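You operate a simulated robot arm through the tools that you are given. There is no shell and no other tool. Be economical: measure what you need, move in short steps, check, and stop when the job is done.

You are at the controls of a simulated robot arm. One attempt, no reset.

Task
Free the line stop button; jog back to stop 2 at speed 3.
Fine: the guard must be shut first; switch the main off at the end.

It is judged by the outcome, as a careful person would: the job done as asked, and still so three seconds after it is handed in. It fails if anything else is knocked over, pushed out of place, dropped, spilled or broken.

Robot
A 6-joint arm with a fingered hand, fixed in place. Base frame: the origin is at the foot of the arm, x ahead of it, y to its left, z up. Units: mm, rad, N and s.
With the tool pointing down near the work surface it reaches from about 680 to 940 mm from the base axis. Its first joint turns from -2.897 to 2.897 rad. Payload 5 kg.
Tool frame: the origin (TCP) lies between the finger pads and is the grasp point; the fingertips stand 36 mm ahead of it; z points along the fingers, y is the line along which they close. The gripper opens to 120 mm. The gripper's body begins 42 mm behind the TCP. The gripper is a hand of 4 fingers: y runs from the thumb to the fingers, the wrist lies at [-19, -123, -211] in the tool frame.
Orientation is that of the tool frame in the base frame, as a unit quaternion [w, x, y, z]. With the fingers straight down and the wrist toward the robot, the tool's x, y and z point along [0, 1, 0], [1, 0, 0] and [0, 0, -1] of the base frame.

Tools
- The arm moves only by the tool send_rows. Its argument "series" is a list of rows, each a list of 2 entries, a list of its own where there are three numbers: the shift along the tool's x, y, z in cm, then the turn, a rotation vector about the tool's x, y, z in rad. In form: [[[tx, ty, tz], [rx, ry, rz]], ...]. A call has 1 to 12 rows; each row shifts and turns the commanded pose from where the row before left it, along the tool's axes as they then stand. A row lasts 0.2 s, in which the tool goes at most 50 mm and 0.15 rad; a call with a longer step from one row to the next is refused whole. Where a pose cannot be reached the arm comes as near as it can. A force on the tool above 40 N (or 10 N above the force at the start of the call, whichever is more), or a blocked arm, ends the call early, and 0.2 s more pass. In this call time passes only in rows, and 0.2 s behind the last. The reply holds the time, the measured pose of the TCP, the force on the tool along the base axes, the opening and the grip force, in the units named above and with some noise, with the torque about the TCP (base axes, N m) and any sound that the robot's microphone picked up, and new pictures: "show" is both (left out), scene, wrist or none.
- Cameras (640 x 400 px; columns grow to the right, rows downward): "scene" is fixed at [51.4, 499.5, 1718.8]; the picture's right is [-0.77, -0.64, 0.00], its down [-0.34, 0.41, -0.84] and it looks along [0.54, -0.65, -0.54] (base axes); focal length 282 px, centre (320, 200). "wrist" rides on the gripper at [73, -101, -142] in the tool frame; the picture's right is [-0.79, 0.29, -0.54], its down [-0.56, -0.70, 0.44] and it looks along [-0.25, 0.65, 0.71] (tool axes); focal length 280 px, centre (320, 200). There is no depth. A picture from a camera that has moved, and an enlarged one, comes with that camera's place and axes in the base frame and with its lens.
- lift_body(by): slides the trunk up (or, below 0, down) by that many mm; the arm rides with it, the base frame stays. It gives what a move gives, with no picture.
- finger_targets(index, middle, ring, thumb_bend, thumb_turn): sets how far each is bent, from 0 (flat) to 1 (curled in); at 0.3 the hand is open as for a grip, at 0.7 the pads meet at the TCP. One left out holds its place. A second passes; each finger stops where it meets its share of the squeeze, and holds until it gets a number again. It is the only way to open and close the hand. It gives what a move gives, with no picture; readings hold the bend of each and the force on the fingers (four entries, about 0 where the hand has none), thumb and palm. thumb_turn goes from beside the hand (0) to across from the fingers (1), as for a grip.
- zoom(camera, box): a new picture of the part [left, top, right, bottom] of that camera's present view, enlarged. The clock stands still meanwhile.
- finish_job(): hands the job in; it is judged then, once.

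Work in short steps. Places have to be worked out from the pictures, the camera data and where the tool is seen: move nearer, look again, correct. Check each grasp and each placing, and mend what went wrong. You have 120 turns and 200 pictures in all, those below and enlarged ones among them. Open the gripper and draw the arm clear of the work before you hand the job in, unless the task says otherwise; then end with one line.

The tools are called after "Request:" as a command line: name --argument value ..., lists and objects as JSON in quotes. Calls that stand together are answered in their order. send_rows: Moves the arm, as the interface text tells. Its arguments: {"type":"object","properties":{"series":{"type":"array","items":{"type":"array"}},"show":{"type":"string","enum":["both","scene","wrist","none"]}},"required":["series"]} The other tools are called the same way: lift_body (by) slides the trunk up or down; finger_targets (index, middle, ring, thumb_bend, thumb_turn) moves the fingers one by one; zoom (camera, box) takes an enlarged picture of a part of a camera's view; finish_job () hands the job in.

At the start:

```text
t: 0.0
ee_pos: [571.3, -428.8, 1539.8]
tcp_rot: [0.0, 0.707, 0.707, 0.0]
force: [1.3, 1.6, 0.2]
moment: [0.01, -0.02, 0.01]
grip_width: 119.7
grasp_force: 0.2
shape: jaw
bend: [0.3, 0.3, 0.3, 0.3, 0.98]
finger forces: [0.0, 0.0, 0.0, 0.0, 0.1, 0.1]
trunk travel left (down, up): [-566.0, 274.0]
```

scene: 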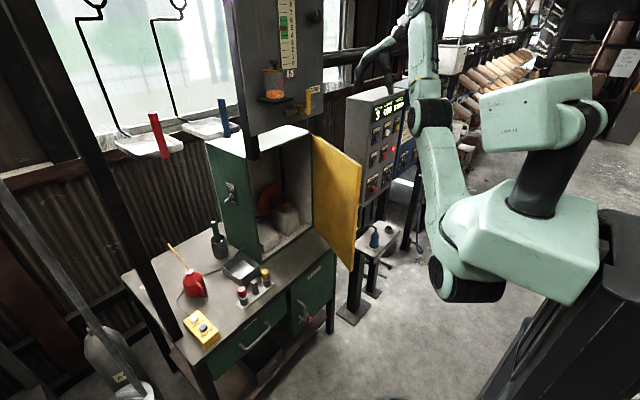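
wrist: 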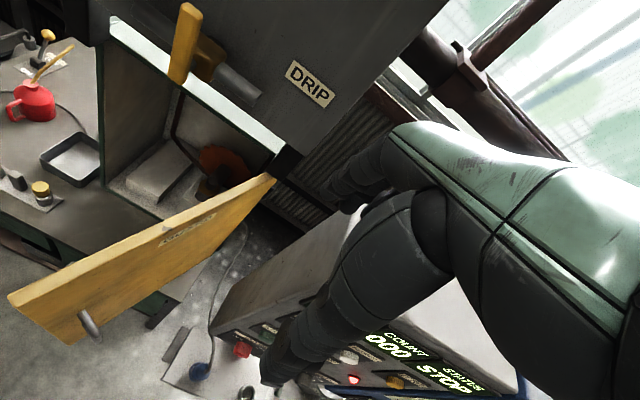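

I start by looking closely at the panel, the guard door and the bench.

Request:
zoom --camera "scene" --box '[330, 70, 430, 270]'

Request:
zoom --camera "scene" --box '[120, 120, 400, 360]'

Request:
zoom --camera "wrist" --box '[150, 280, 530, 400]'

Request:
zoom --camera "scene" --box '[230, 0, 430, 130]'

```text
2.00 times, centred on (380, 170) of scene
camera zoom: at [51.4, 499.5, 1718.8], right [-0.77, -0.64, 0.0], down [-0.34, 0.41, -0.84], along [0.54, -0.65, -0.54], focal length 564 px, centre (200, 260)
```

zoom: 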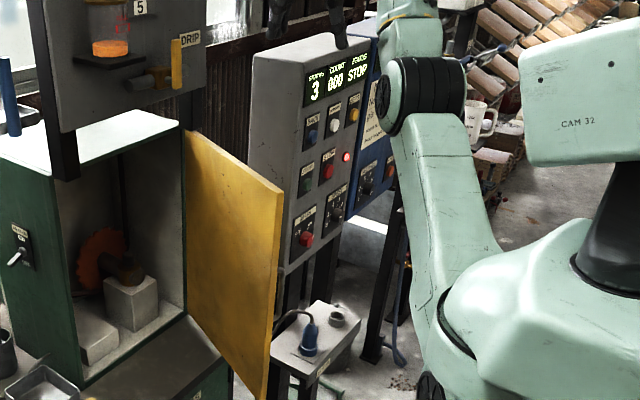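

```text
1.67 times, centred on (260, 240) of scene
camera zoom: at [51.4, 499.5, 1718.8], right [-0.77, -0.64, 0.0], down [-0.34, 0.41, -0.84], along [0.54, -0.65, -0.54], focal length 470 px, centre (420, 133)
```

zoom: 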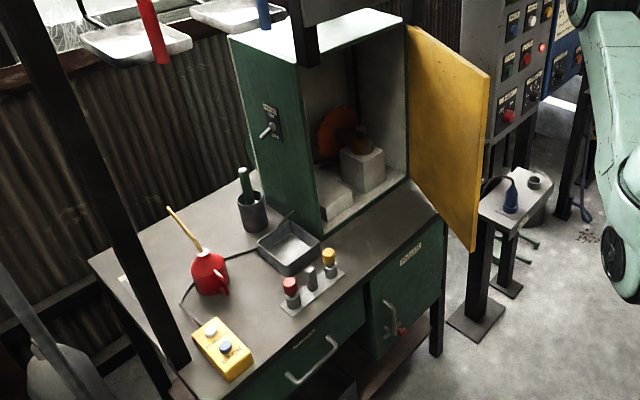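

```text
1.68 times, centred on (340, 340) of wrist
camera zoom: at [470.5, -356.3, 1683.3], right [0.29, -0.79, 0.54], down [-0.7, -0.56, -0.44], along [0.65, -0.25, -0.71], focal length 472 px, centre (286, -36)
```

zoom: 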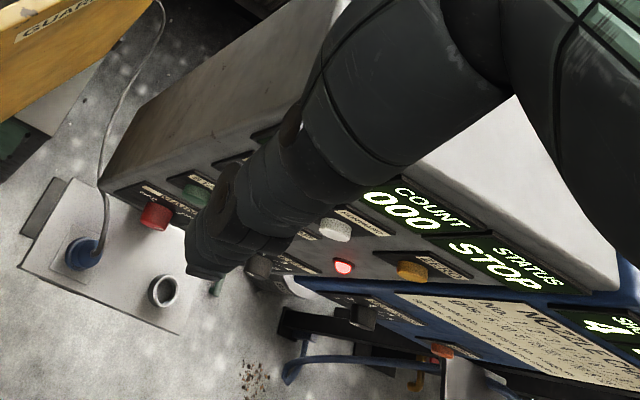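

```text
3.08 times, centred on (330, 65) of scene
camera zoom: at [51.4, 499.5, 1718.8], right [-0.77, -0.64, 0.0], down [-0.34, 0.41, -0.84], along [0.54, -0.65, -0.54], focal length 867 px, centre (289, 615)
```

zoom: 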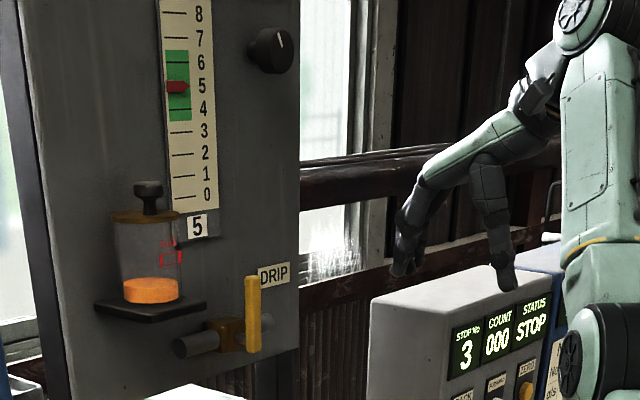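

The control panel display reads STOP NO 3, STATUS STOP. I need its labels, so I zoom more.

Request:
zoom --camera "scene" --box '[365, 95, 415, 145]'

Request:
zoom --camera "scene" --box '[365, 140, 415, 200]'

Request:
zoom --camera "scene" --box '[220, 170, 250, 215]'

Request:
zoom --camera "scene" --box '[180, 260, 280, 350]'

Request:
zoom --camera "wrist" --box '[300, 310, 520, 400]'

```text
8.00 times, centred on (390, 120) of scene
camera zoom: at [51.4, 499.5, 1718.8], right [-0.77, -0.64, 0.0], down [-0.34, 0.41, -0.84], along [0.54, -0.65, -0.54], focal length 2255 px, centre (-240, 840)
```

zoom: 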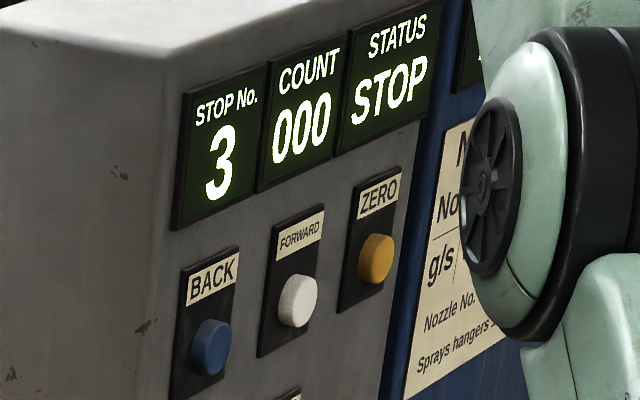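

```text
6.67 times, centred on (390, 170) of scene
camera zoom: at [51.4, 499.5, 1718.8], right [-0.77, -0.64, 0.0], down [-0.34, 0.41, -0.84], along [0.54, -0.65, -0.54], focal length 1879 px, centre (-147, 400)
```

zoom: 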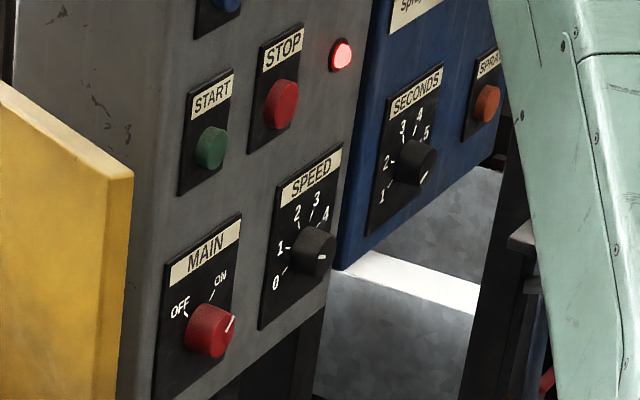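

```text
8.89 times, centred on (235, 192) of scene
camera zoom: at [51.4, 499.5, 1718.8], right [-0.77, -0.64, 0.0], down [-0.34, 0.41, -0.84], along [0.54, -0.65, -0.54], focal length 2506 px, centre (1076, 267)
```

zoom: 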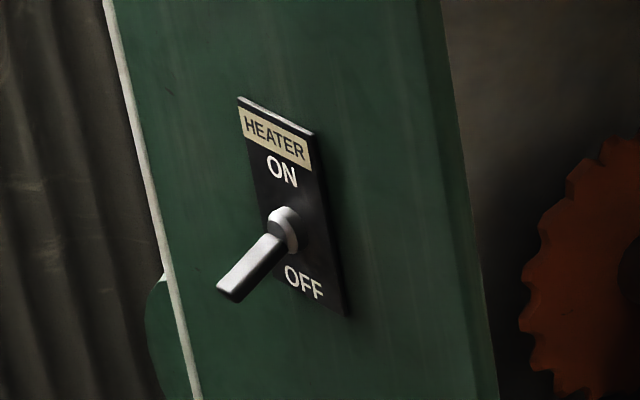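

```text
4.44 times, centred on (230, 305) of scene
camera zoom: at [51.4, 499.5, 1718.8], right [-0.77, -0.64, 0.0], down [-0.34, 0.41, -0.84], along [0.54, -0.65, -0.54], focal length 1253 px, centre (720, -267)
```

zoom: 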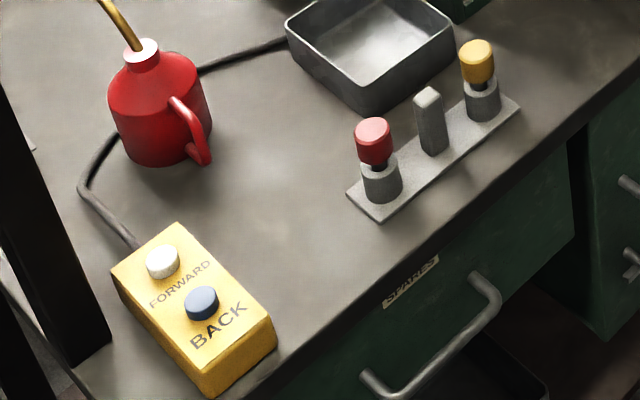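

```text
2.91 times, centred on (410, 355) of wrist
camera zoom: at [470.5, -356.3, 1683.3], right [0.29, -0.79, 0.54], down [-0.7, -0.56, -0.44], along [0.65, -0.25, -0.71], focal length 816 px, centre (58, -251)
```

zoom: 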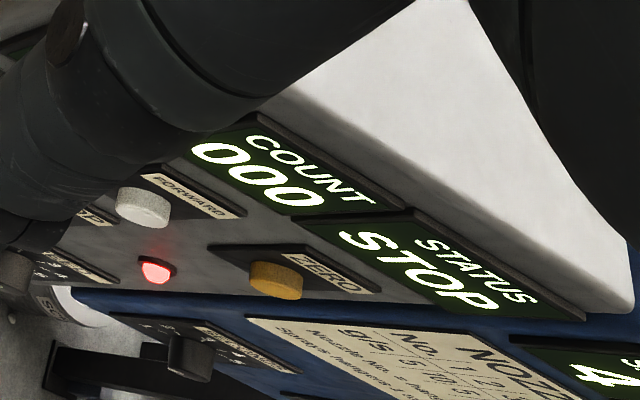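

Pointer of MAIN is at ON, SPEED seems near its top. Looking for a separate "line stop" item: pedestal, door, other areas.

Request:
zoom --camera "scene" --box '[330, 205, 430, 295]'

Request:
zoom --camera "wrist" --box '[0, 160, 290, 400]'

Request:
zoom --camera "scene" --box '[260, 240, 340, 330]'

Request:
zoom --camera "scene" --box '[60, 0, 260, 170]'

```text
4.44 times, centred on (380, 250) of scene
camera zoom: at [51.4, 499.5, 1718.8], right [-0.77, -0.64, 0.0], down [-0.34, 0.41, -0.84], along [0.54, -0.65, -0.54], focal length 1253 px, centre (53, -22)
```

zoom: 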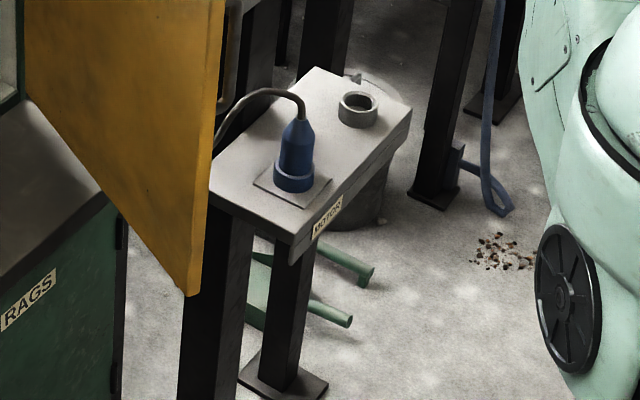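

```text
1.67 times, centred on (145, 280) of wrist
camera zoom: at [470.5, -356.3, 1683.3], right [0.29, -0.79, 0.54], down [-0.7, -0.56, -0.44], along [0.65, -0.25, -0.71], focal length 467 px, centre (612, 67)
```

zoom: 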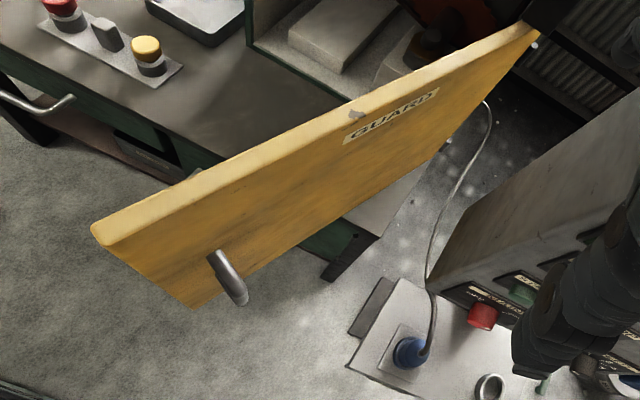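

```text
4.44 times, centred on (300, 285) of scene
camera zoom: at [51.4, 499.5, 1718.8], right [-0.77, -0.64, 0.0], down [-0.34, 0.41, -0.84], along [0.54, -0.65, -0.54], focal length 1253 px, centre (409, -178)
```

zoom: 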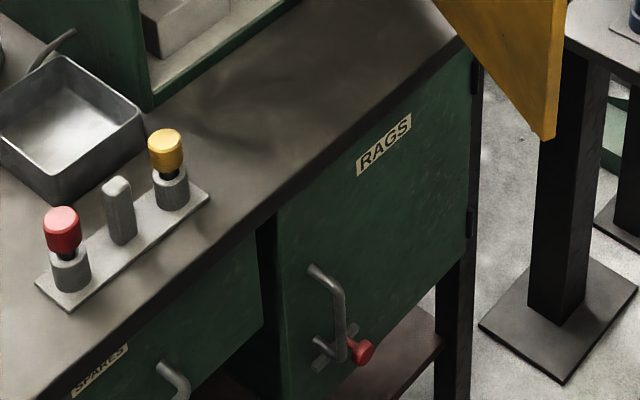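

```text
2.35 times, centred on (160, 85) of scene
camera zoom: at [51.4, 499.5, 1718.8], right [-0.77, -0.64, 0.0], down [-0.34, 0.41, -0.84], along [0.54, -0.65, -0.54], focal length 663 px, centre (696, 471)
```

zoom: 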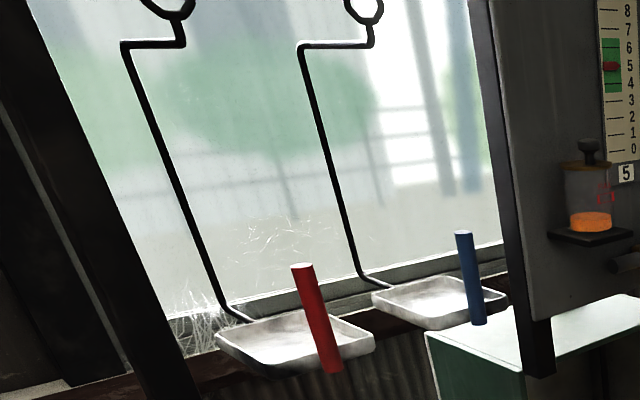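

The panel face is near x≈593, facing −x, with BACK/FORWARD/ZERO at z≈1300 and START/STOP/lamp at z≈1198. The guard is hinged at about (783,−380) with its free edge at about (493,−245), and must be pushed +y then +x. I first back off, then pitch the hand forward.

Request:
send_rows --series '[[[0, -4, 0], [0, 0, 0]], [[0, -4, 0], [0, 0, 0]], [[0, 0, 0], [-0.15, 0, 0]], [[0, 0, 0], [-0.15, 0, 0]], [[0, 0, 0], [-0.15, 0, 0]], [[0, 0, 0], [-0.15, 0, 0]], [[0, 0, 0], [-0.15, 0, 0]], [[0, 0, 0], [-0.15, 0, 0]], [[0, 0, 0], [-0.15, 0, 0]], [[0, 0, 0], [-0.15, 0, 0]], [[0, 0, 0], [-0.15, 0, 0]], [[0, 0, 0], [-0.15, 0, 0]]]'

```text
t: 2.6
ee_pos: [518.8, -462.3, 1569.6]
tcp_rot: [0.482, 0.518, 0.517, 0.482]
force: [0.1, -0.2, -0.1]
moment: [0.01, -0.01, -0.01]
grip_width: 119.9
grasp_force: 0.0
shape: jaw
bend: [0.3, 0.3, 0.3, 0.3, 0.98]
finger forces: [0.0, 0.1, 0.0, 0.0, 0.0, 0.0]
out of reach, approached as far as the arm can: row 1, 2, 3
trunk travel left (down, up): [-566.0, 274.0]
camera wrist: at [369.4, -390.1, 1479.8], right [-0.52, -0.79, 0.33], down [0.39, -0.56, -0.73], along [0.76, -0.25, 0.6], focal length 280 px, centre (320, 200)
```

scene: 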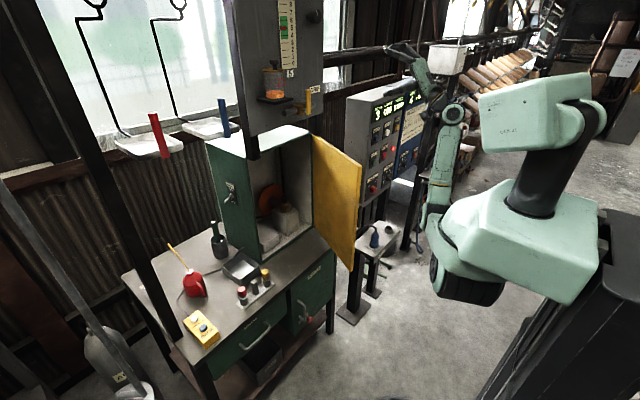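
wrist: 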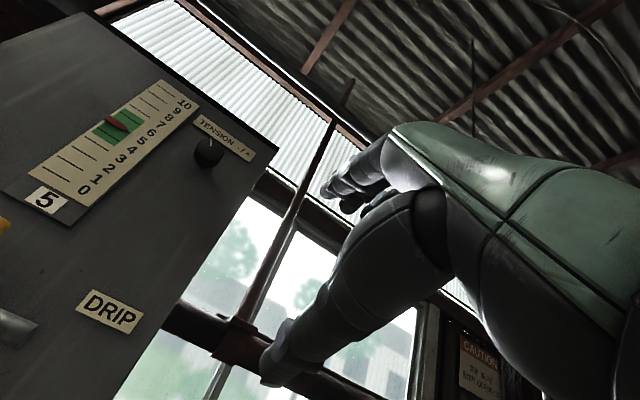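

The hand now points forward. I close the fingers for pushing, and lower the trunk so the TCP comes to door height.

Request:
finger_targets --index 0.7 --middle 0.7 --ring 0.7 --thumb_bend 0.7

Request:
send_rows --series '[[[4, 0, 0], [-0.07, 0, 0]], [[4, 0, -1], [0, 0, 0]], [[3, 0, -1], [0, 0, 0]], [[0, -3, 0], [0, 0, 0]]]' --show "scene"

Request:
lift_body --by -200

Request:
send_rows --series '[[[0, 0, 0], [0, 0, 0]]]'

```text
t: 3.6
ee_pos: [517.8, -462.2, 1569.9]
tcp_rot: [0.481, 0.517, 0.518, 0.483]
force: [-1.2, 0.6, -0.1]
moment: [-0.03, 0.0, -0.02]
grip_width: 5.6
grasp_force: 0.0
shape: fingers
bend: [0.7, 0.7, 0.7, 0.7, 0.98]
finger forces: [0.0, 0.1, 0.0, 0.0, 0.1, 0.1]
trunk travel left (down, up): [-566.0, 274.0]
```

```text
t: 4.6
ee_pos: [497.1, -356.7, 1539.4]
tcp_rot: [0.5, 0.501, 0.499, 0.499]
force: [-0.1, 0.0, 0.3]
moment: [0.04, 0.02, 0.04]
grip_width: 5.5
grasp_force: 0.1
shape: fingers
bend: [0.7, 0.7, 0.7, 0.7, 0.98]
finger forces: [0.1, 0.1, 0.1, 0.0, 0.0, 0.0]
trunk travel left (down, up): [-566.0, 274.0]
```

scene: 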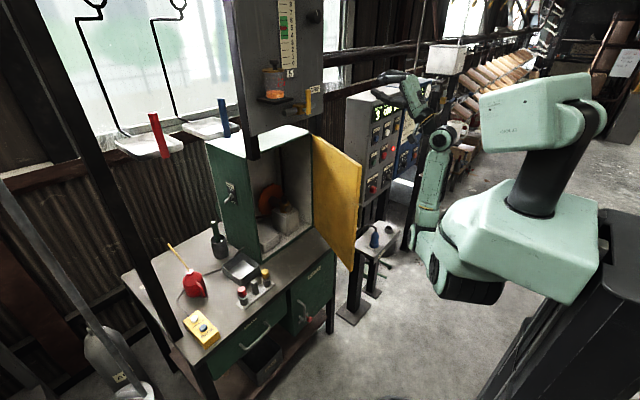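

```text
t: 6.8
ee_pos: [495.9, -354.2, 1339.1]
tcp_rot: [0.499, 0.5, 0.501, 0.499]
force: [0.0, -0.4, -0.5]
moment: [0.01, -0.02, -0.01]
grip_width: 5.6
grasp_force: 0.1
shape: fingers
bend: [0.7, 0.7, 0.7, 0.7, 0.98]
finger forces: [0.0, 0.0, 0.0, 0.0, 0.0, 0.0]
trunk travel left (down, up): [-366.0, 474.0]
```

```text
t: 7.2
ee_pos: [495.5, -355.0, 1339.1]
tcp_rot: [0.5, 0.5, 0.5, 0.5]
force: [0.7, -0.1, -0.6]
moment: [0.01, -0.01, 0.01]
grip_width: 5.3
grasp_force: 0.0
shape: fingers
bend: [0.7, 0.7, 0.7, 0.7, 0.98]
finger forces: [0.0, 0.0, 0.0, 0.0, 0.0, 0.1]
trunk travel left (down, up): [-366.0, 474.0]
camera wrist: at [353.2, -281.7, 1239.7], right [-0.54, -0.79, 0.29], down [0.44, -0.56, -0.7], along [0.72, -0.25, 0.65], focal length 280 px, centre (320, 200)
```

scene: 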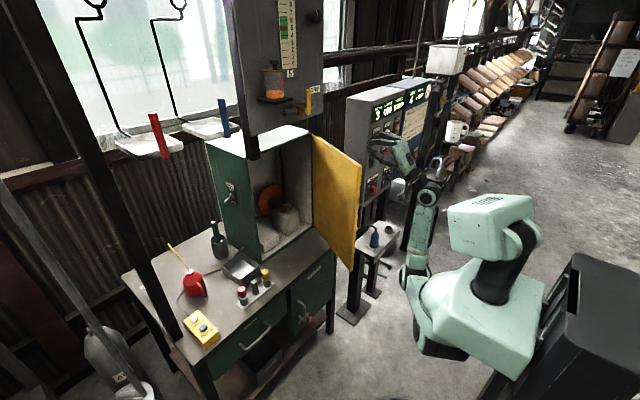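
wrist: 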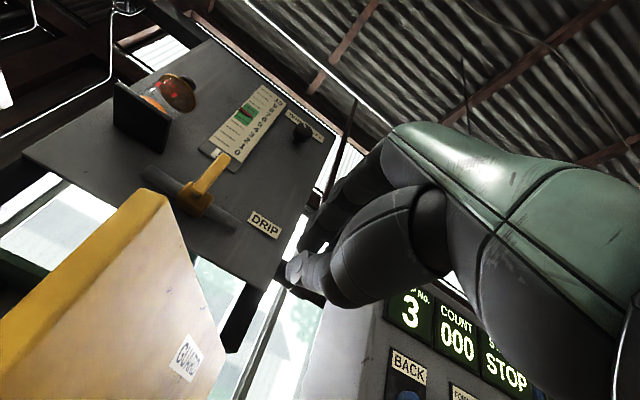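

Door is on the left, handle on its outer face lower down. I yaw the hand left so the fingertips lead, and lower to z≈1230 to push above the handle.

Request:
send_rows --series '[[[0, 0, 0], [0, 0.15, 0]], [[0, 0, 0], [0, 0.15, 0]], [[0, 0, 0], [0, 0.15, 0]]]' --show "none"

Request:
lift_body --by -110

Request:
send_rows --series '[[[0, 0, 0], [0, 0, 0]]]'

```text
t: 8.0
ee_pos: [496.9, -355.2, 1339.4]
tcp_rot: [0.374, 0.376, 0.599, 0.6]
force: [0.6, -0.3, 0.1]
moment: [0.02, -0.03, -0.01]
grip_width: 5.7
grasp_force: 0.0
shape: fingers
bend: [0.7, 0.7, 0.7, 0.7, 0.98]
finger forces: [0.1, 0.0, 0.0, 0.1, 0.0, 0.0]
trunk travel left (down, up): [-366.0, 474.0]
```

```text
t: 9.4
ee_pos: [495.9, -355.2, 1229.9]
tcp_rot: [0.375, 0.376, 0.6, 0.599]
force: [-0.1, -0.6, 0.5]
moment: [0.02, -0.01, 0.04]
grip_width: 5.3
grasp_force: 0.2
shape: fingers
bend: [0.7, 0.7, 0.7, 0.7, 0.98]
finger forces: [0.0, 0.0, 0.1, 0.0, 0.0, 0.1]
trunk travel left (down, up): [-256.0, 584.0]
```

```text
t: 9.8
ee_pos: [493.9, -355.2, 1229.0]
tcp_rot: [0.376, 0.378, 0.599, 0.598]
force: [0.2, 0.3, 0.9]
moment: [0.01, 0.0, 0.01]
grip_width: 5.5
grasp_force: 0.0
shape: fingers
bend: [0.7, 0.7, 0.7, 0.7, 0.98]
finger forces: [0.0, 0.0, 0.0, 0.1, 0.1, 0.0]
trunk travel left (down, up): [-256.0, 584.0]
camera wrist: at [335.6, -351.0, 1129.5], right [-0.14, -0.95, 0.29], down [0.64, -0.31, -0.7], along [0.75, 0.08, 0.65], focal length 280 px, centre (320, 200)
```

scene: 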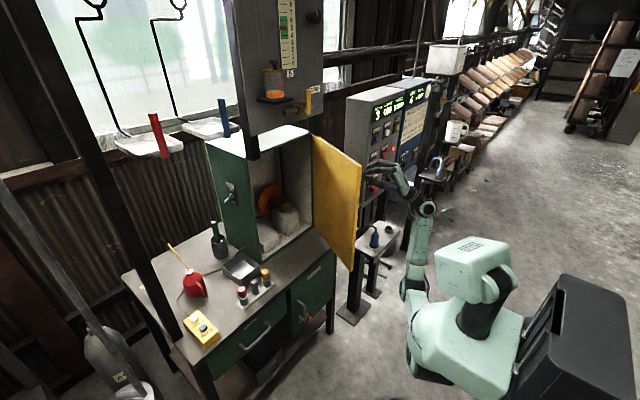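
wrist: 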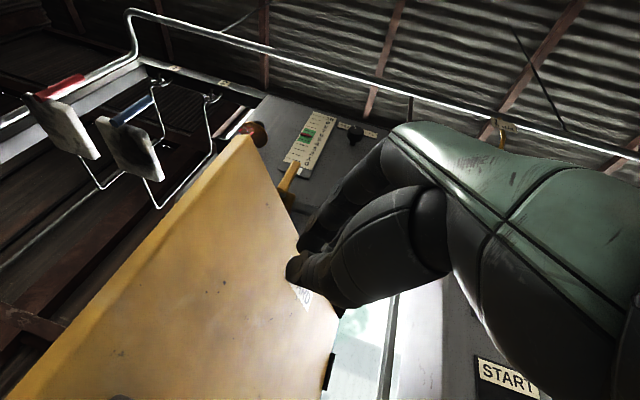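

The finger cluster lies just outside the door. I move in and push along an arc in small steps.

Request:
send_rows --series '[[[1.85, 0, 4.2], [0, 0, 0]], [[1.97, 0, 2.81], [0, 0, 0]], [[1.97, 0, 2.81], [0, 0, 0]], [[1.97, 0, 2.81], [0, 0, 0]]]'

```text
t: 10.8
ee_pos: [578.0, -229.0, 1227.2]
tcp_rot: [0.375, 0.376, 0.6, 0.599]
force: [-0.6, 0.6, -0.3]
moment: [0.0, -0.04, 0.01]
grip_width: 5.2
grasp_force: 0.0
shape: fingers
bend: [0.7, 0.7, 0.7, 0.7, 0.98]
finger forces: [0.0, 0.0, 0.0, 0.1, 0.0, 0.1]
trunk travel left (down, up): [-256.0, 584.0]
camera wrist: at [418.2, -224.7, 1128.8], right [-0.14, -0.95, 0.29], down [0.64, -0.31, -0.7], along [0.75, 0.08, 0.65], focal length 280 px, centre (320, 200)
```

scene: 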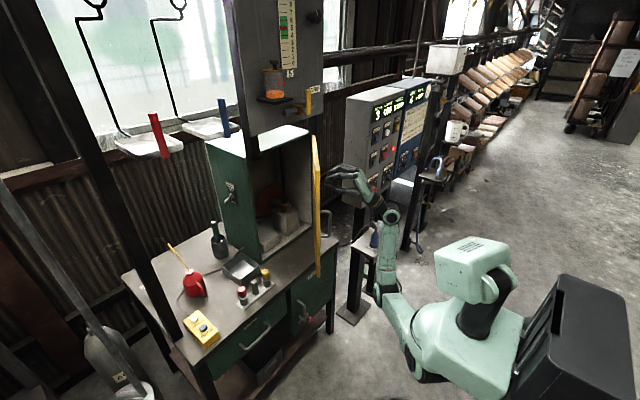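
wrist: 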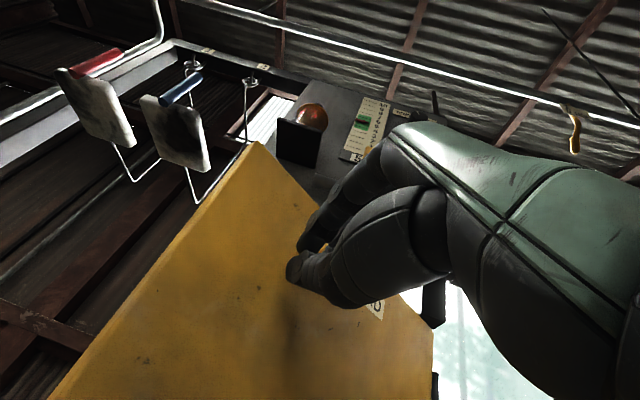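

The guard is swinging with the hand. Continuing the arc.

Request:
send_rows --series '[[[0.94, 0, 3.12], [0, 0, 0]], [[0.94, 0, 3.12], [0, 0, 0]], [[0.05, 0, 3.35], [0, 0, 0]], [[0.05, 0, 3.35], [0, 0, 0]]]'

```text
t: 11.8
ee_pos: [685.6, -154.7, 1229.4]
tcp_rot: [0.376, 0.377, 0.599, 0.598]
force: [-0.6, -0.7, -0.6]
moment: [0.01, 0.01, -0.02]
grip_width: 5.0
grasp_force: 0.1
shape: fingers
bend: [0.7, 0.7, 0.7, 0.7, 0.98]
finger forces: [0.1, 0.1, 0.1, 0.0, 0.0, 0.0]
trunk travel left (down, up): [-256.0, 584.0]
camera wrist: at [524.9, -150.8, 1130.4], right [-0.14, -0.95, 0.29], down [0.64, -0.31, -0.7], along [0.75, 0.08, 0.65], focal length 280 px, centre (320, 200)
```

scene: 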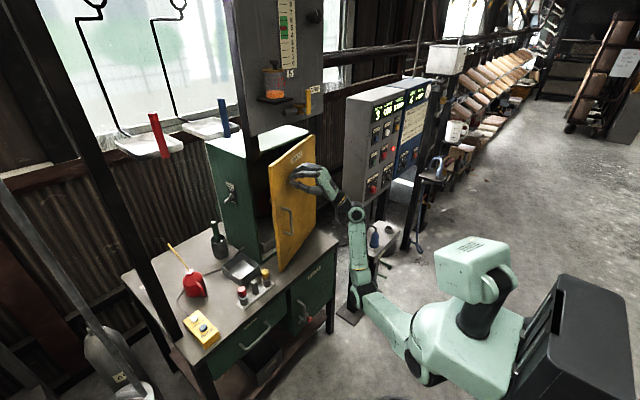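
wrist: 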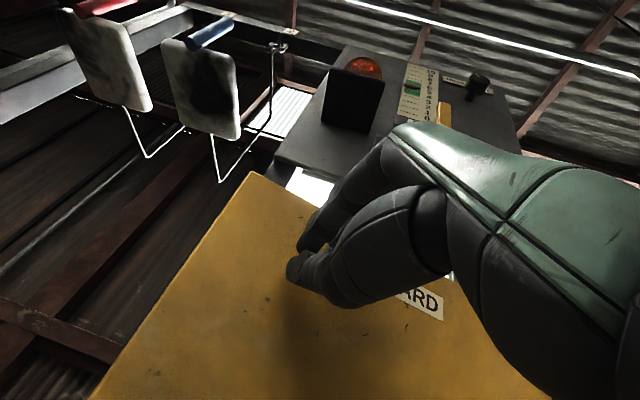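

Door is about two-thirds shut. I keep pushing, slower, until it meets resistance.

Request:
send_rows --series '[[[-0.85, 0, 2.92], [0, 0, 0]], [[-0.85, 0, 2.92], [0, 0, 0]], [[-0.45, 0, 1.5], [0, 0, 0]], [[-0.45, 0, 1.0], [0, 0, 0]], [[-0.45, 0, 1.0], [0, 0, 0]], [[-0.45, 0, 1.0], [0, 0, 0]]]'

```text
t: 13.2
ee_pos: [782.8, -142.1, 1237.6]
tcp_rot: [0.38, 0.371, 0.597, 0.601]
force: [-32.2, 2.5, 8.9]
moment: [-0.09, -0.31, -0.43]
grip_width: 5.2
grasp_force: 15.7
shape: fingers
bend: [0.7, 0.71, 0.73, 0.7, 0.98]
finger forces: [0.1, 10.2, 22.0, 0.0, 0.0, 0.0]
trunk travel left (down, up): [-256.0, 584.0]
camera wrist: at [623.6, -137.5, 1135.5], right [-0.15, -0.95, 0.29], down [0.65, -0.31, -0.69], along [0.74, 0.08, 0.66], focal length 280 px, centre (320, 200)
```

scene: 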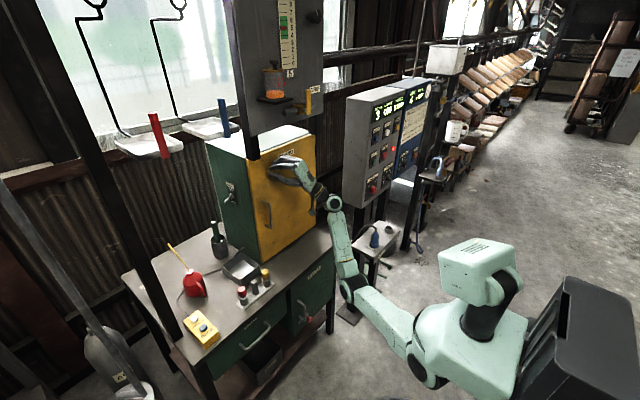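
wrist: 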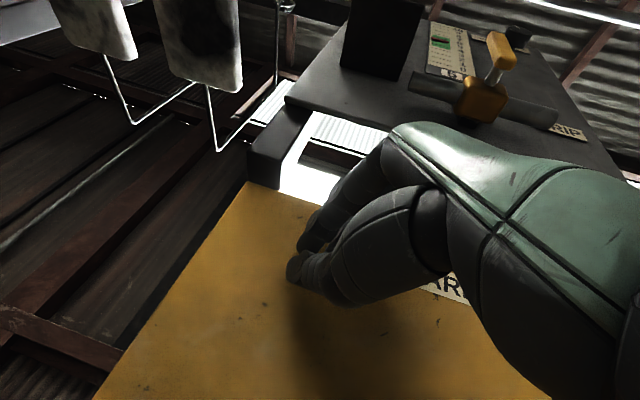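

The door met 32 N – it looks shut. I back off and check.

Request:
send_rows --series '[[[0, 0, -3], [0, 0, 0]], [[0, 0, -4], [0, 0, 0]], [[-3, 0, -4], [0, 0, 0]]]'

Request:
zoom --camera "scene" --box '[200, 110, 340, 280]'

Request:
zoom --camera "scene" --box '[340, 75, 430, 210]'

```text
t: 14.0
ee_pos: [706.7, -218.3, 1228.5]
tcp_rot: [0.375, 0.377, 0.599, 0.599]
force: [0.5, -0.4, 0.7]
moment: [-0.01, -0.01, 0.01]
grip_width: 5.5
grasp_force: 0.0
shape: fingers
bend: [0.7, 0.7, 0.7, 0.7, 0.98]
finger forces: [0.0, 0.1, 0.0, 0.0, 0.0, 0.0]
trunk travel left (down, up): [-256.0, 584.0]
camera wrist: at [547.4, -213.8, 1128.8], right [-0.14, -0.95, 0.29], down [0.64, -0.31, -0.7], along [0.75, 0.08, 0.65], focal length 280 px, centre (320, 200)
```

scene: 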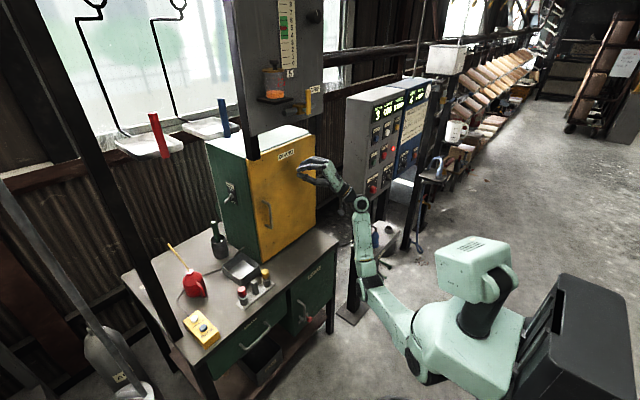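
wrist: 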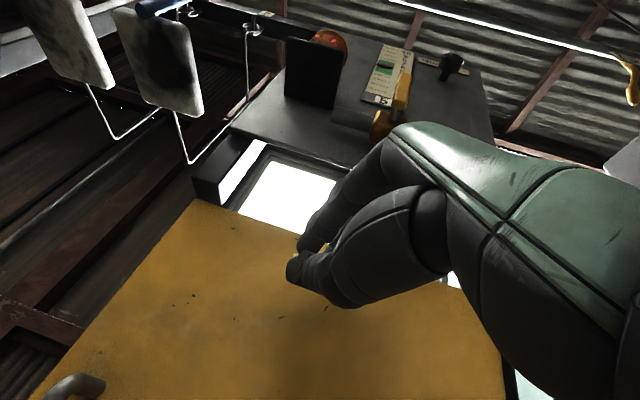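

```text
2.35 times, centred on (270, 195) of scene
camera zoom: at [51.4, 499.5, 1718.8], right [-0.77, -0.64, 0.0], down [-0.34, 0.41, -0.84], along [0.54, -0.65, -0.54], focal length 663 px, centre (438, 212)
```

zoom: 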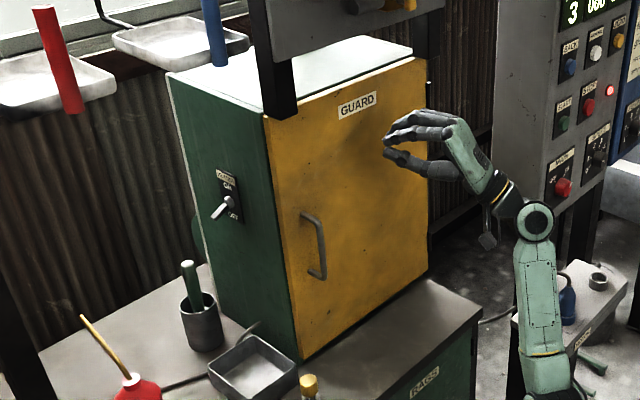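

```text
2.96 times, centred on (385, 142) of scene
camera zoom: at [51.4, 499.5, 1718.8], right [-0.77, -0.64, 0.0], down [-0.34, 0.41, -0.84], along [0.54, -0.65, -0.54], focal length 835 px, centre (127, 370)
```

zoom: 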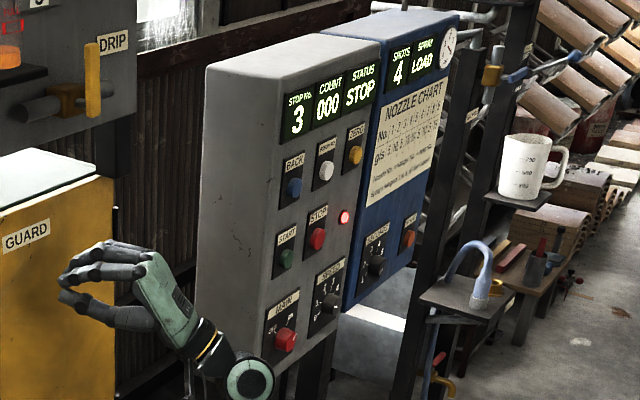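

Guard is shut flush. Now a close look at the STOP button and knobs, unobstructed.

Request:
zoom --camera "scene" --box '[375, 135, 405, 165]'

Request:
zoom --camera "scene" --box '[366, 158, 406, 198]'

Request:
zoom --camera "scene" --box '[370, 95, 410, 135]'

```text
13.33 times, centred on (390, 150) of scene
camera zoom: at [51.4, 499.5, 1718.8], right [-0.77, -0.64, 0.0], down [-0.34, 0.41, -0.84], along [0.54, -0.65, -0.54], focal length 3758 px, centre (-613, 867)
```

zoom: 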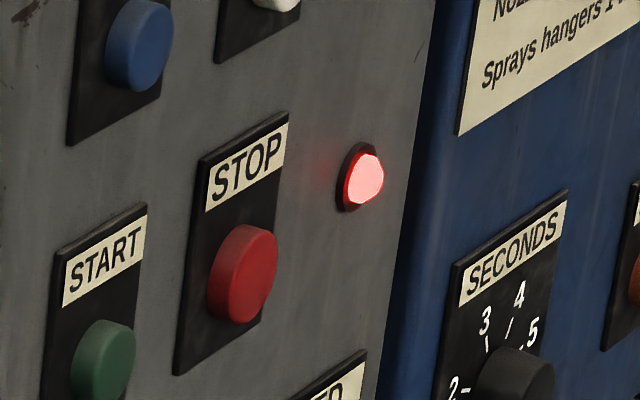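

```text
10.00 times, centred on (386, 178) of scene
camera zoom: at [51.4, 499.5, 1718.8], right [-0.77, -0.64, 0.0], down [-0.34, 0.41, -0.84], along [0.54, -0.65, -0.54], focal length 2819 px, centre (-340, 420)
```

zoom: 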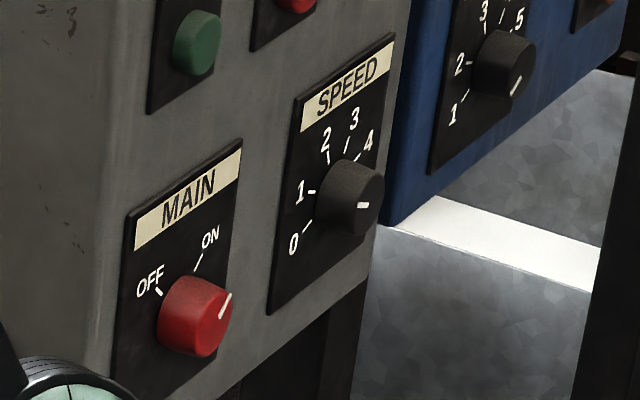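

```text
10.00 times, centred on (390, 115) of scene
camera zoom: at [51.4, 499.5, 1718.8], right [-0.77, -0.64, 0.0], down [-0.34, 0.41, -0.84], along [0.54, -0.65, -0.54], focal length 2819 px, centre (-380, 1050)
```

zoom: 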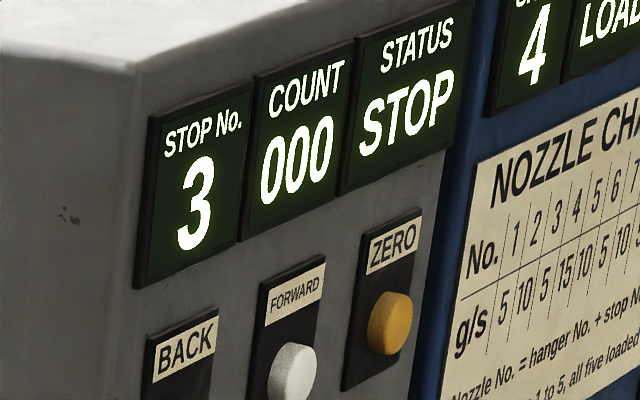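

STOP is a fat red cap with red lamp lit; MAIN at ON, SPEED near 5. I draw back and bring the hand in front of the panel, pointing straight at it.

Request:
send_rows --series '[[[2.0, 0, -4.14], [0, 0, 0]], [[2.0, 0, -4.14], [0, 0, 0]], [[2.0, 0, -4.14], [0, 0, 0]], [[2.0, 0, -4.14], [0, 0, 0]], [[0, 0, 0], [0, -0.15, 0]], [[0, 0, 0], [0, -0.15, 0]], [[0, 0, 0], [0, -0.15, 0]], [[-4.3, 0, -0.8], [0, 0, 0]], [[-4.3, 0, -0.8], [0, 0, 0]], [[-4.3, 0, -0.8], [0, 0, 0]], [[-4.3, 0, -0.8], [0, 0, 0]], [[-4.3, 0, -0.8], [0, 0, 0]]]' --show "none"

Request:
send_rows --series '[[[-4.3, 0, -0.8], [0, 0, 0]], [[-4.3, 0, -0.8], [0, 0, 0]], [[-4.3, -2, -0.8], [0, 0, 0]], [[-4.3, -2, -0.8], [0, 0, 0]]]'

```text
t: 16.6
ee_pos: [479.3, -432.5, 1227.5]
tcp_rot: [0.499, 0.5, 0.5, 0.5]
force: [-1.0, -0.4, -0.4]
moment: [-0.04, -0.03, 0.02]
grip_width: 5.1
grasp_force: 0.0
shape: fingers
bend: [0.7, 0.7, 0.7, 0.7, 0.98]
finger forces: [0.0, 0.0, 0.0, 0.0, 0.1, 0.0]
trunk travel left (down, up): [-256.0, 584.0]
```

```text
t: 17.6
ee_pos: [448.3, -603.5, 1187.5]
tcp_rot: [0.5, 0.5, 0.499, 0.5]
force: [-0.6, 0.3, 0.0]
moment: [0.0, 0.0, 0.05]
grip_width: 5.0
grasp_force: 0.1
shape: fingers
bend: [0.7, 0.7, 0.7, 0.7, 0.98]
finger forces: [0.0, 0.1, 0.0, 0.0, 0.0, 0.0]
trunk travel left (down, up): [-256.0, 584.0]
camera wrist: at [307.0, -531.0, 1087.8], right [-0.54, -0.79, 0.29], down [0.44, -0.56, -0.7], along [0.71, -0.25, 0.65], focal length 280 px, centre (320, 200)
```

scene: 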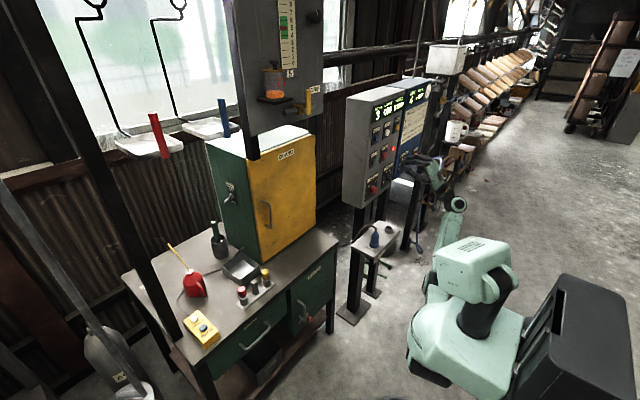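
wrist: 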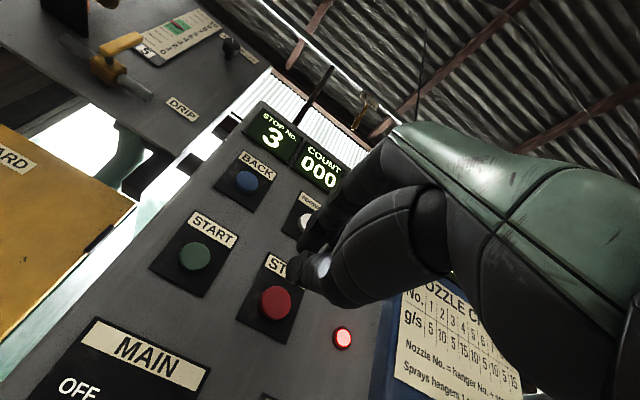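

Excellent view of the panel. Zooming on STOP to see whether it is latched and how it is marked.

Request:
zoom --camera "wrist" --box '[140, 190, 380, 370]'

```text
2.22 times, centred on (260, 280) of wrist
camera zoom: at [307.0, -531.0, 1087.8], right [-0.54, -0.79, 0.29], down [0.44, -0.56, -0.7], along [0.71, -0.25, 0.65], focal length 623 px, centre (453, 22)
```

zoom: 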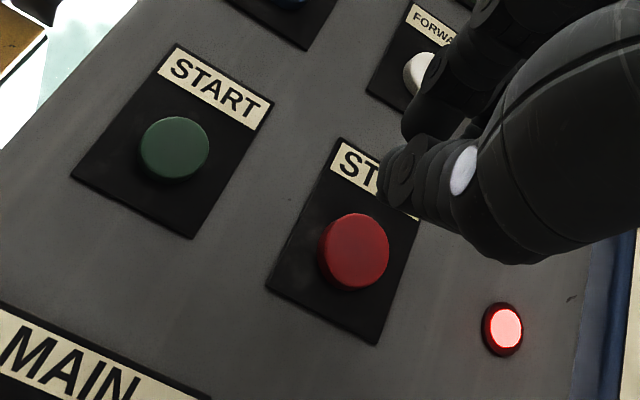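

No arrows or release marking visible. A press on STOP is harmless and tells how it behaves (push‑push, or latched solid). I align and approach slowly.

Request:
send_rows --series '[[[-1.8, 0.3, 3], [0, 0, 0]], [[0, 0, 3], [0, 0, 0]], [[0, 0, 2], [0, 0, 0]], [[0, 0, 1], [0, 0, 0]], [[0, 0, 0.5], [0, 0, 0]]]'

```text
t: 18.8
ee_pos: [544.1, -623.0, 1193.2]
tcp_rot: [0.499, 0.501, 0.5, 0.5]
force: [-0.1, 0.5, -0.8]
moment: [-0.02, 0.0, 0.0]
grip_width: 5.0
grasp_force: 0.0
shape: fingers
bend: [0.7, 0.7, 0.7, 0.7, 0.98]
finger forces: [0.0, 0.0, 0.0, 0.0, 0.0, 0.1]
trunk travel left (down, up): [-256.0, 584.0]
camera wrist: at [401.3, -549.2, 1092.6], right [-0.54, -0.79, 0.29], down [0.44, -0.56, -0.7], along [0.72, -0.25, 0.65], focal length 280 px, centre (320, 200)
```

scene: 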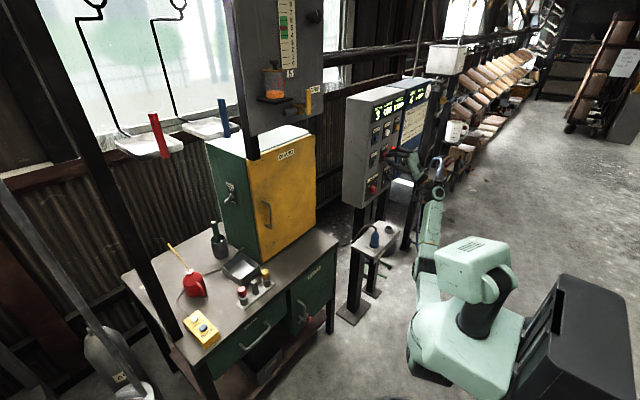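
wrist: 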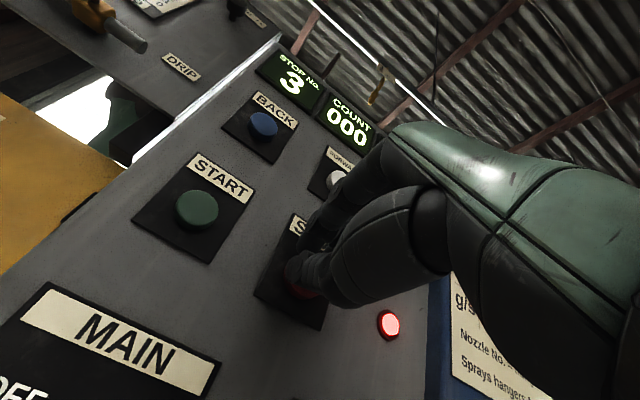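

Caps triangulate to x≈600; STOP at about (600,−630,1192). I shift 7 mm right and press in small steps.

Request:
send_rows --series '[[[-0.7, 0, 1.0], [0, 0, 0]], [[0, 0, 0.5], [0, 0, 0]], [[0, 0, 0.4], [0, 0, 0]], [[0, 0, 0.4], [0, 0, 0]], [[0, 0, 0.4], [0, 0, 0]], [[0, 0, 0.4], [0, 0, 0]], [[0, 0, 0.4], [0, 0, 0]]]'

```text
t: 19.9
ee_pos: [557.9, -632.5, 1195.4]
tcp_rot: [0.502, 0.501, 0.498, 0.499]
force: [-35.5, 2.3, -6.8]
moment: [-0.1, 0.88, 0.49]
grip_width: 5.6
grasp_force: 17.9
shape: fingers
bend: [0.7, 0.7, 0.7, 0.7, 0.96]
finger forces: [0.0, 0.0, 0.1, 0.1, 36.5, 0.0]
trunk travel left (down, up): [-256.0, 584.0]
heard: click
stopped in row 5: the force on the tool passed its limit (the readings are from after the stop); the commanded pose is now the measured one
camera wrist: at [416.5, -558.9, 1094.3], right [-0.55, -0.79, 0.28], down [0.44, -0.56, -0.7], along [0.71, -0.26, 0.66], focal length 280 px, centre (320, 200)
```

scene: 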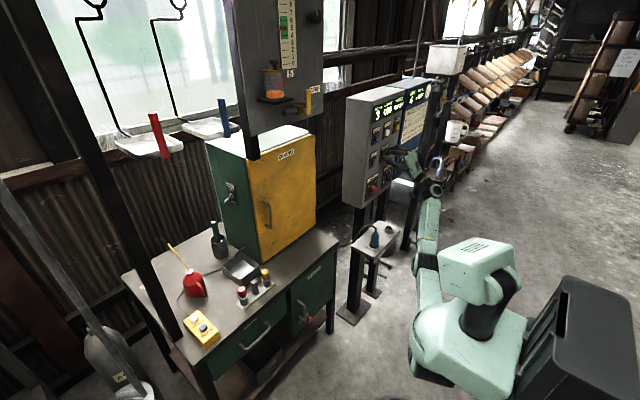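
wrist: 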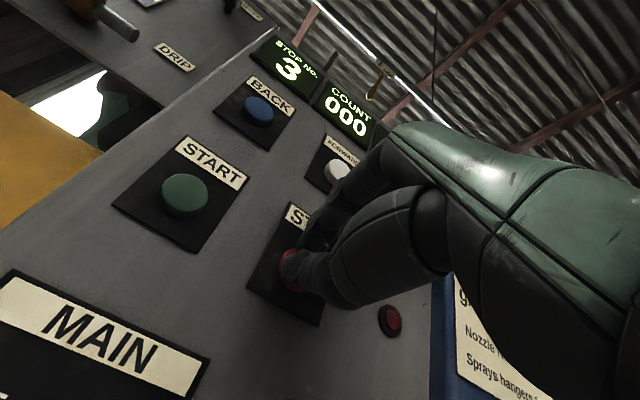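

A click, and the red lamp went out: STOP is released (push‑push). I back off and check the display.

Request:
send_rows --series '[[[0, 0, -3], [0, 0, 0]], [[0, 0, -4], [0, 0, 0]], [[0, -4, -4], [0, 0, 0]], [[0, -4, -2], [0, 0, 0]], [[0, -4, -2], [0, 0, 0]], [[0, -4, 0], [0, 0, 0]]]'

Request:
zoom --camera "scene" --box '[360, 80, 420, 200]'

```text
refused: row 3 steps farther than a row can; nothing moved
```

```text
3.33 times, centred on (390, 140) of scene
camera zoom: at [51.4, 499.5, 1718.8], right [-0.77, -0.64, 0.0], down [-0.34, 0.41, -0.84], along [0.54, -0.65, -0.54], focal length 940 px, centre (87, 400)
```

zoom: 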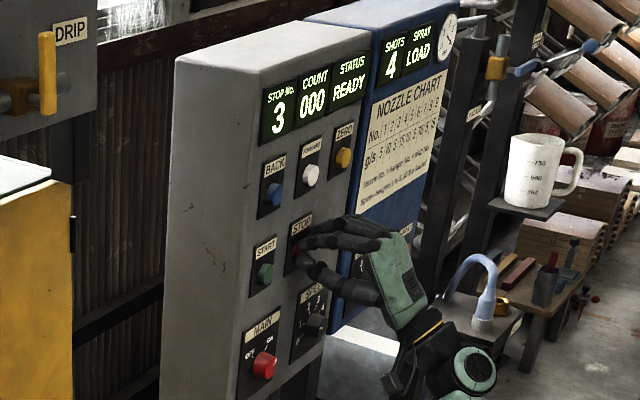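

STATUS is READY. Now back off and lower for a view of the SPEED knob.

Request:
send_rows --series '[[[0, 0, -4], [0, 0, 0]], [[0, 0, -4], [0, 0, 0]], [[0, -4, -2], [0, 0, 0]], [[0, -4, -1], [0, 0, 0]], [[1.5, -4, 0], [0, 0, 0]], [[1.5, -2, 0], [0, 0, 0]]]'

Request:
zoom --camera "wrist" --box '[80, 220, 400, 400]'

```text
t: 21.3
ee_pos: [456.9, -598.2, 1050.7]
tcp_rot: [0.5, 0.5, 0.5, 0.499]
force: [-0.3, -0.9, 0.3]
moment: [-0.03, -0.02, -0.01]
grip_width: 4.6
grasp_force: 0.0
shape: fingers
bend: [0.7, 0.7, 0.7, 0.7, 0.98]
finger forces: [0.1, 0.0, 0.0, 0.0, 0.0, 0.0]
trunk travel left (down, up): [-256.0, 584.0]
camera wrist: at [314.3, -525.9, 951.6], right [-0.54, -0.79, 0.29], down [0.44, -0.56, -0.7], along [0.71, -0.25, 0.65], focal length 280 px, centre (320, 200)
```

scene: 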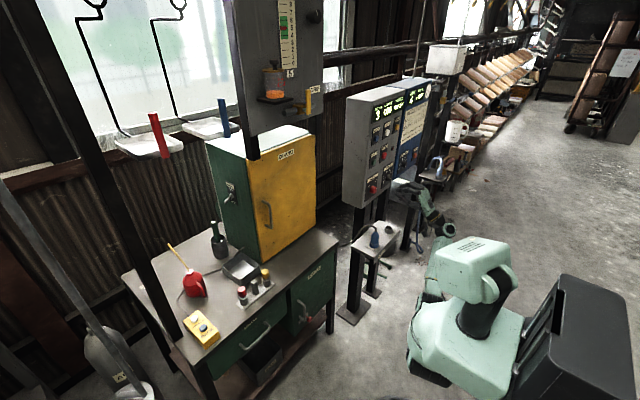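
wrist: 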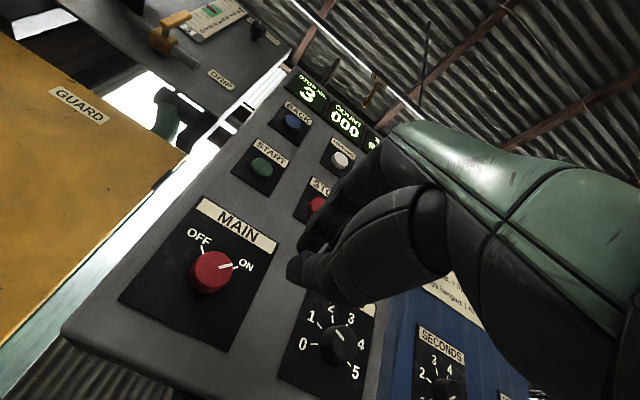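

```text
2.00 times, centred on (240, 310) of wrist
camera zoom: at [314.3, -525.9, 951.6], right [-0.54, -0.79, 0.29], down [0.44, -0.56, -0.7], along [0.71, -0.25, 0.65], focal length 561 px, centre (480, -20)
```

zoom: 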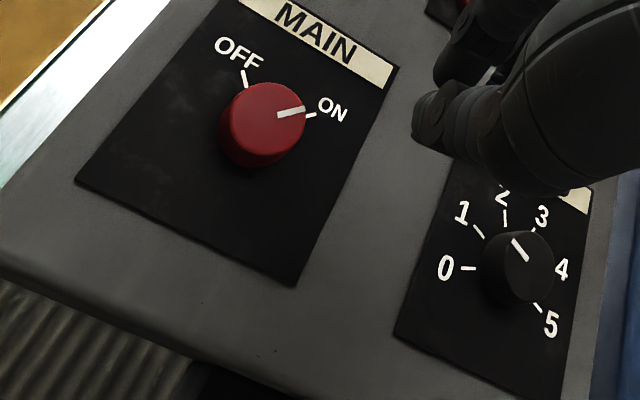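

MAIN points ON; SPEED's mark appears near 1, partly hidden. I shift right and down for a clearer view of SPEED.

Request:
send_rows --series '[[[-4, -1.5, 0], [0, 0, 0]], [[-4, -1.5, 0], [0, 0, 0]]]' --show "wrist"

Request:
zoom --camera "wrist" --box '[180, 200, 340, 360]'

```text
t: 21.9
ee_pos: [456.8, -678.1, 1020.2]
tcp_rot: [0.501, 0.501, 0.499, 0.499]
force: [0.0, 0.1, -0.5]
moment: [-0.03, -0.03, 0.04]
grip_width: 5.3
grasp_force: 0.0
shape: fingers
bend: [0.7, 0.7, 0.7, 0.7, 0.98]
finger forces: [0.0, 0.1, 0.1, 0.0, 0.1, 0.0]
trunk travel left (down, up): [-256.0, 584.0]
camera wrist: at [315.1, -606.1, 921.2], right [-0.54, -0.79, 0.29], down [0.44, -0.56, -0.7], along [0.71, -0.25, 0.65], focal length 280 px, centre (320, 200)
```

wrist: 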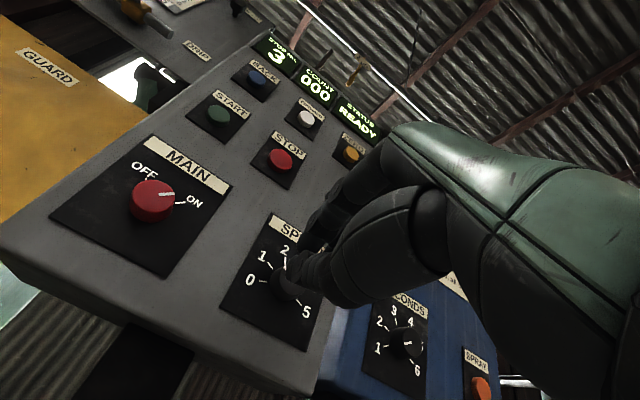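

```text
2.50 times, centred on (260, 280) of wrist
camera zoom: at [315.1, -606.1, 921.2], right [-0.54, -0.79, 0.29], down [0.44, -0.56, -0.7], along [0.71, -0.25, 0.65], focal length 701 px, centre (470, 0)
```

zoom: 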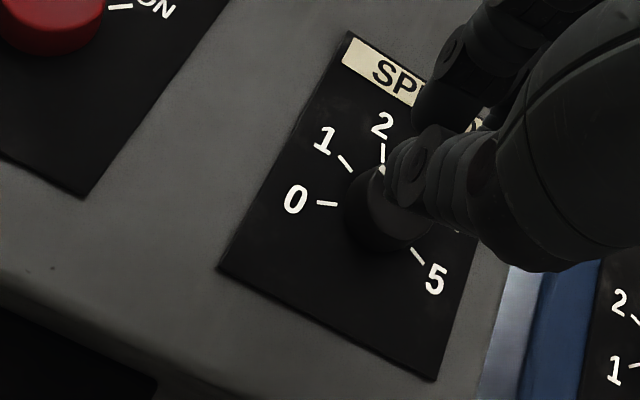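

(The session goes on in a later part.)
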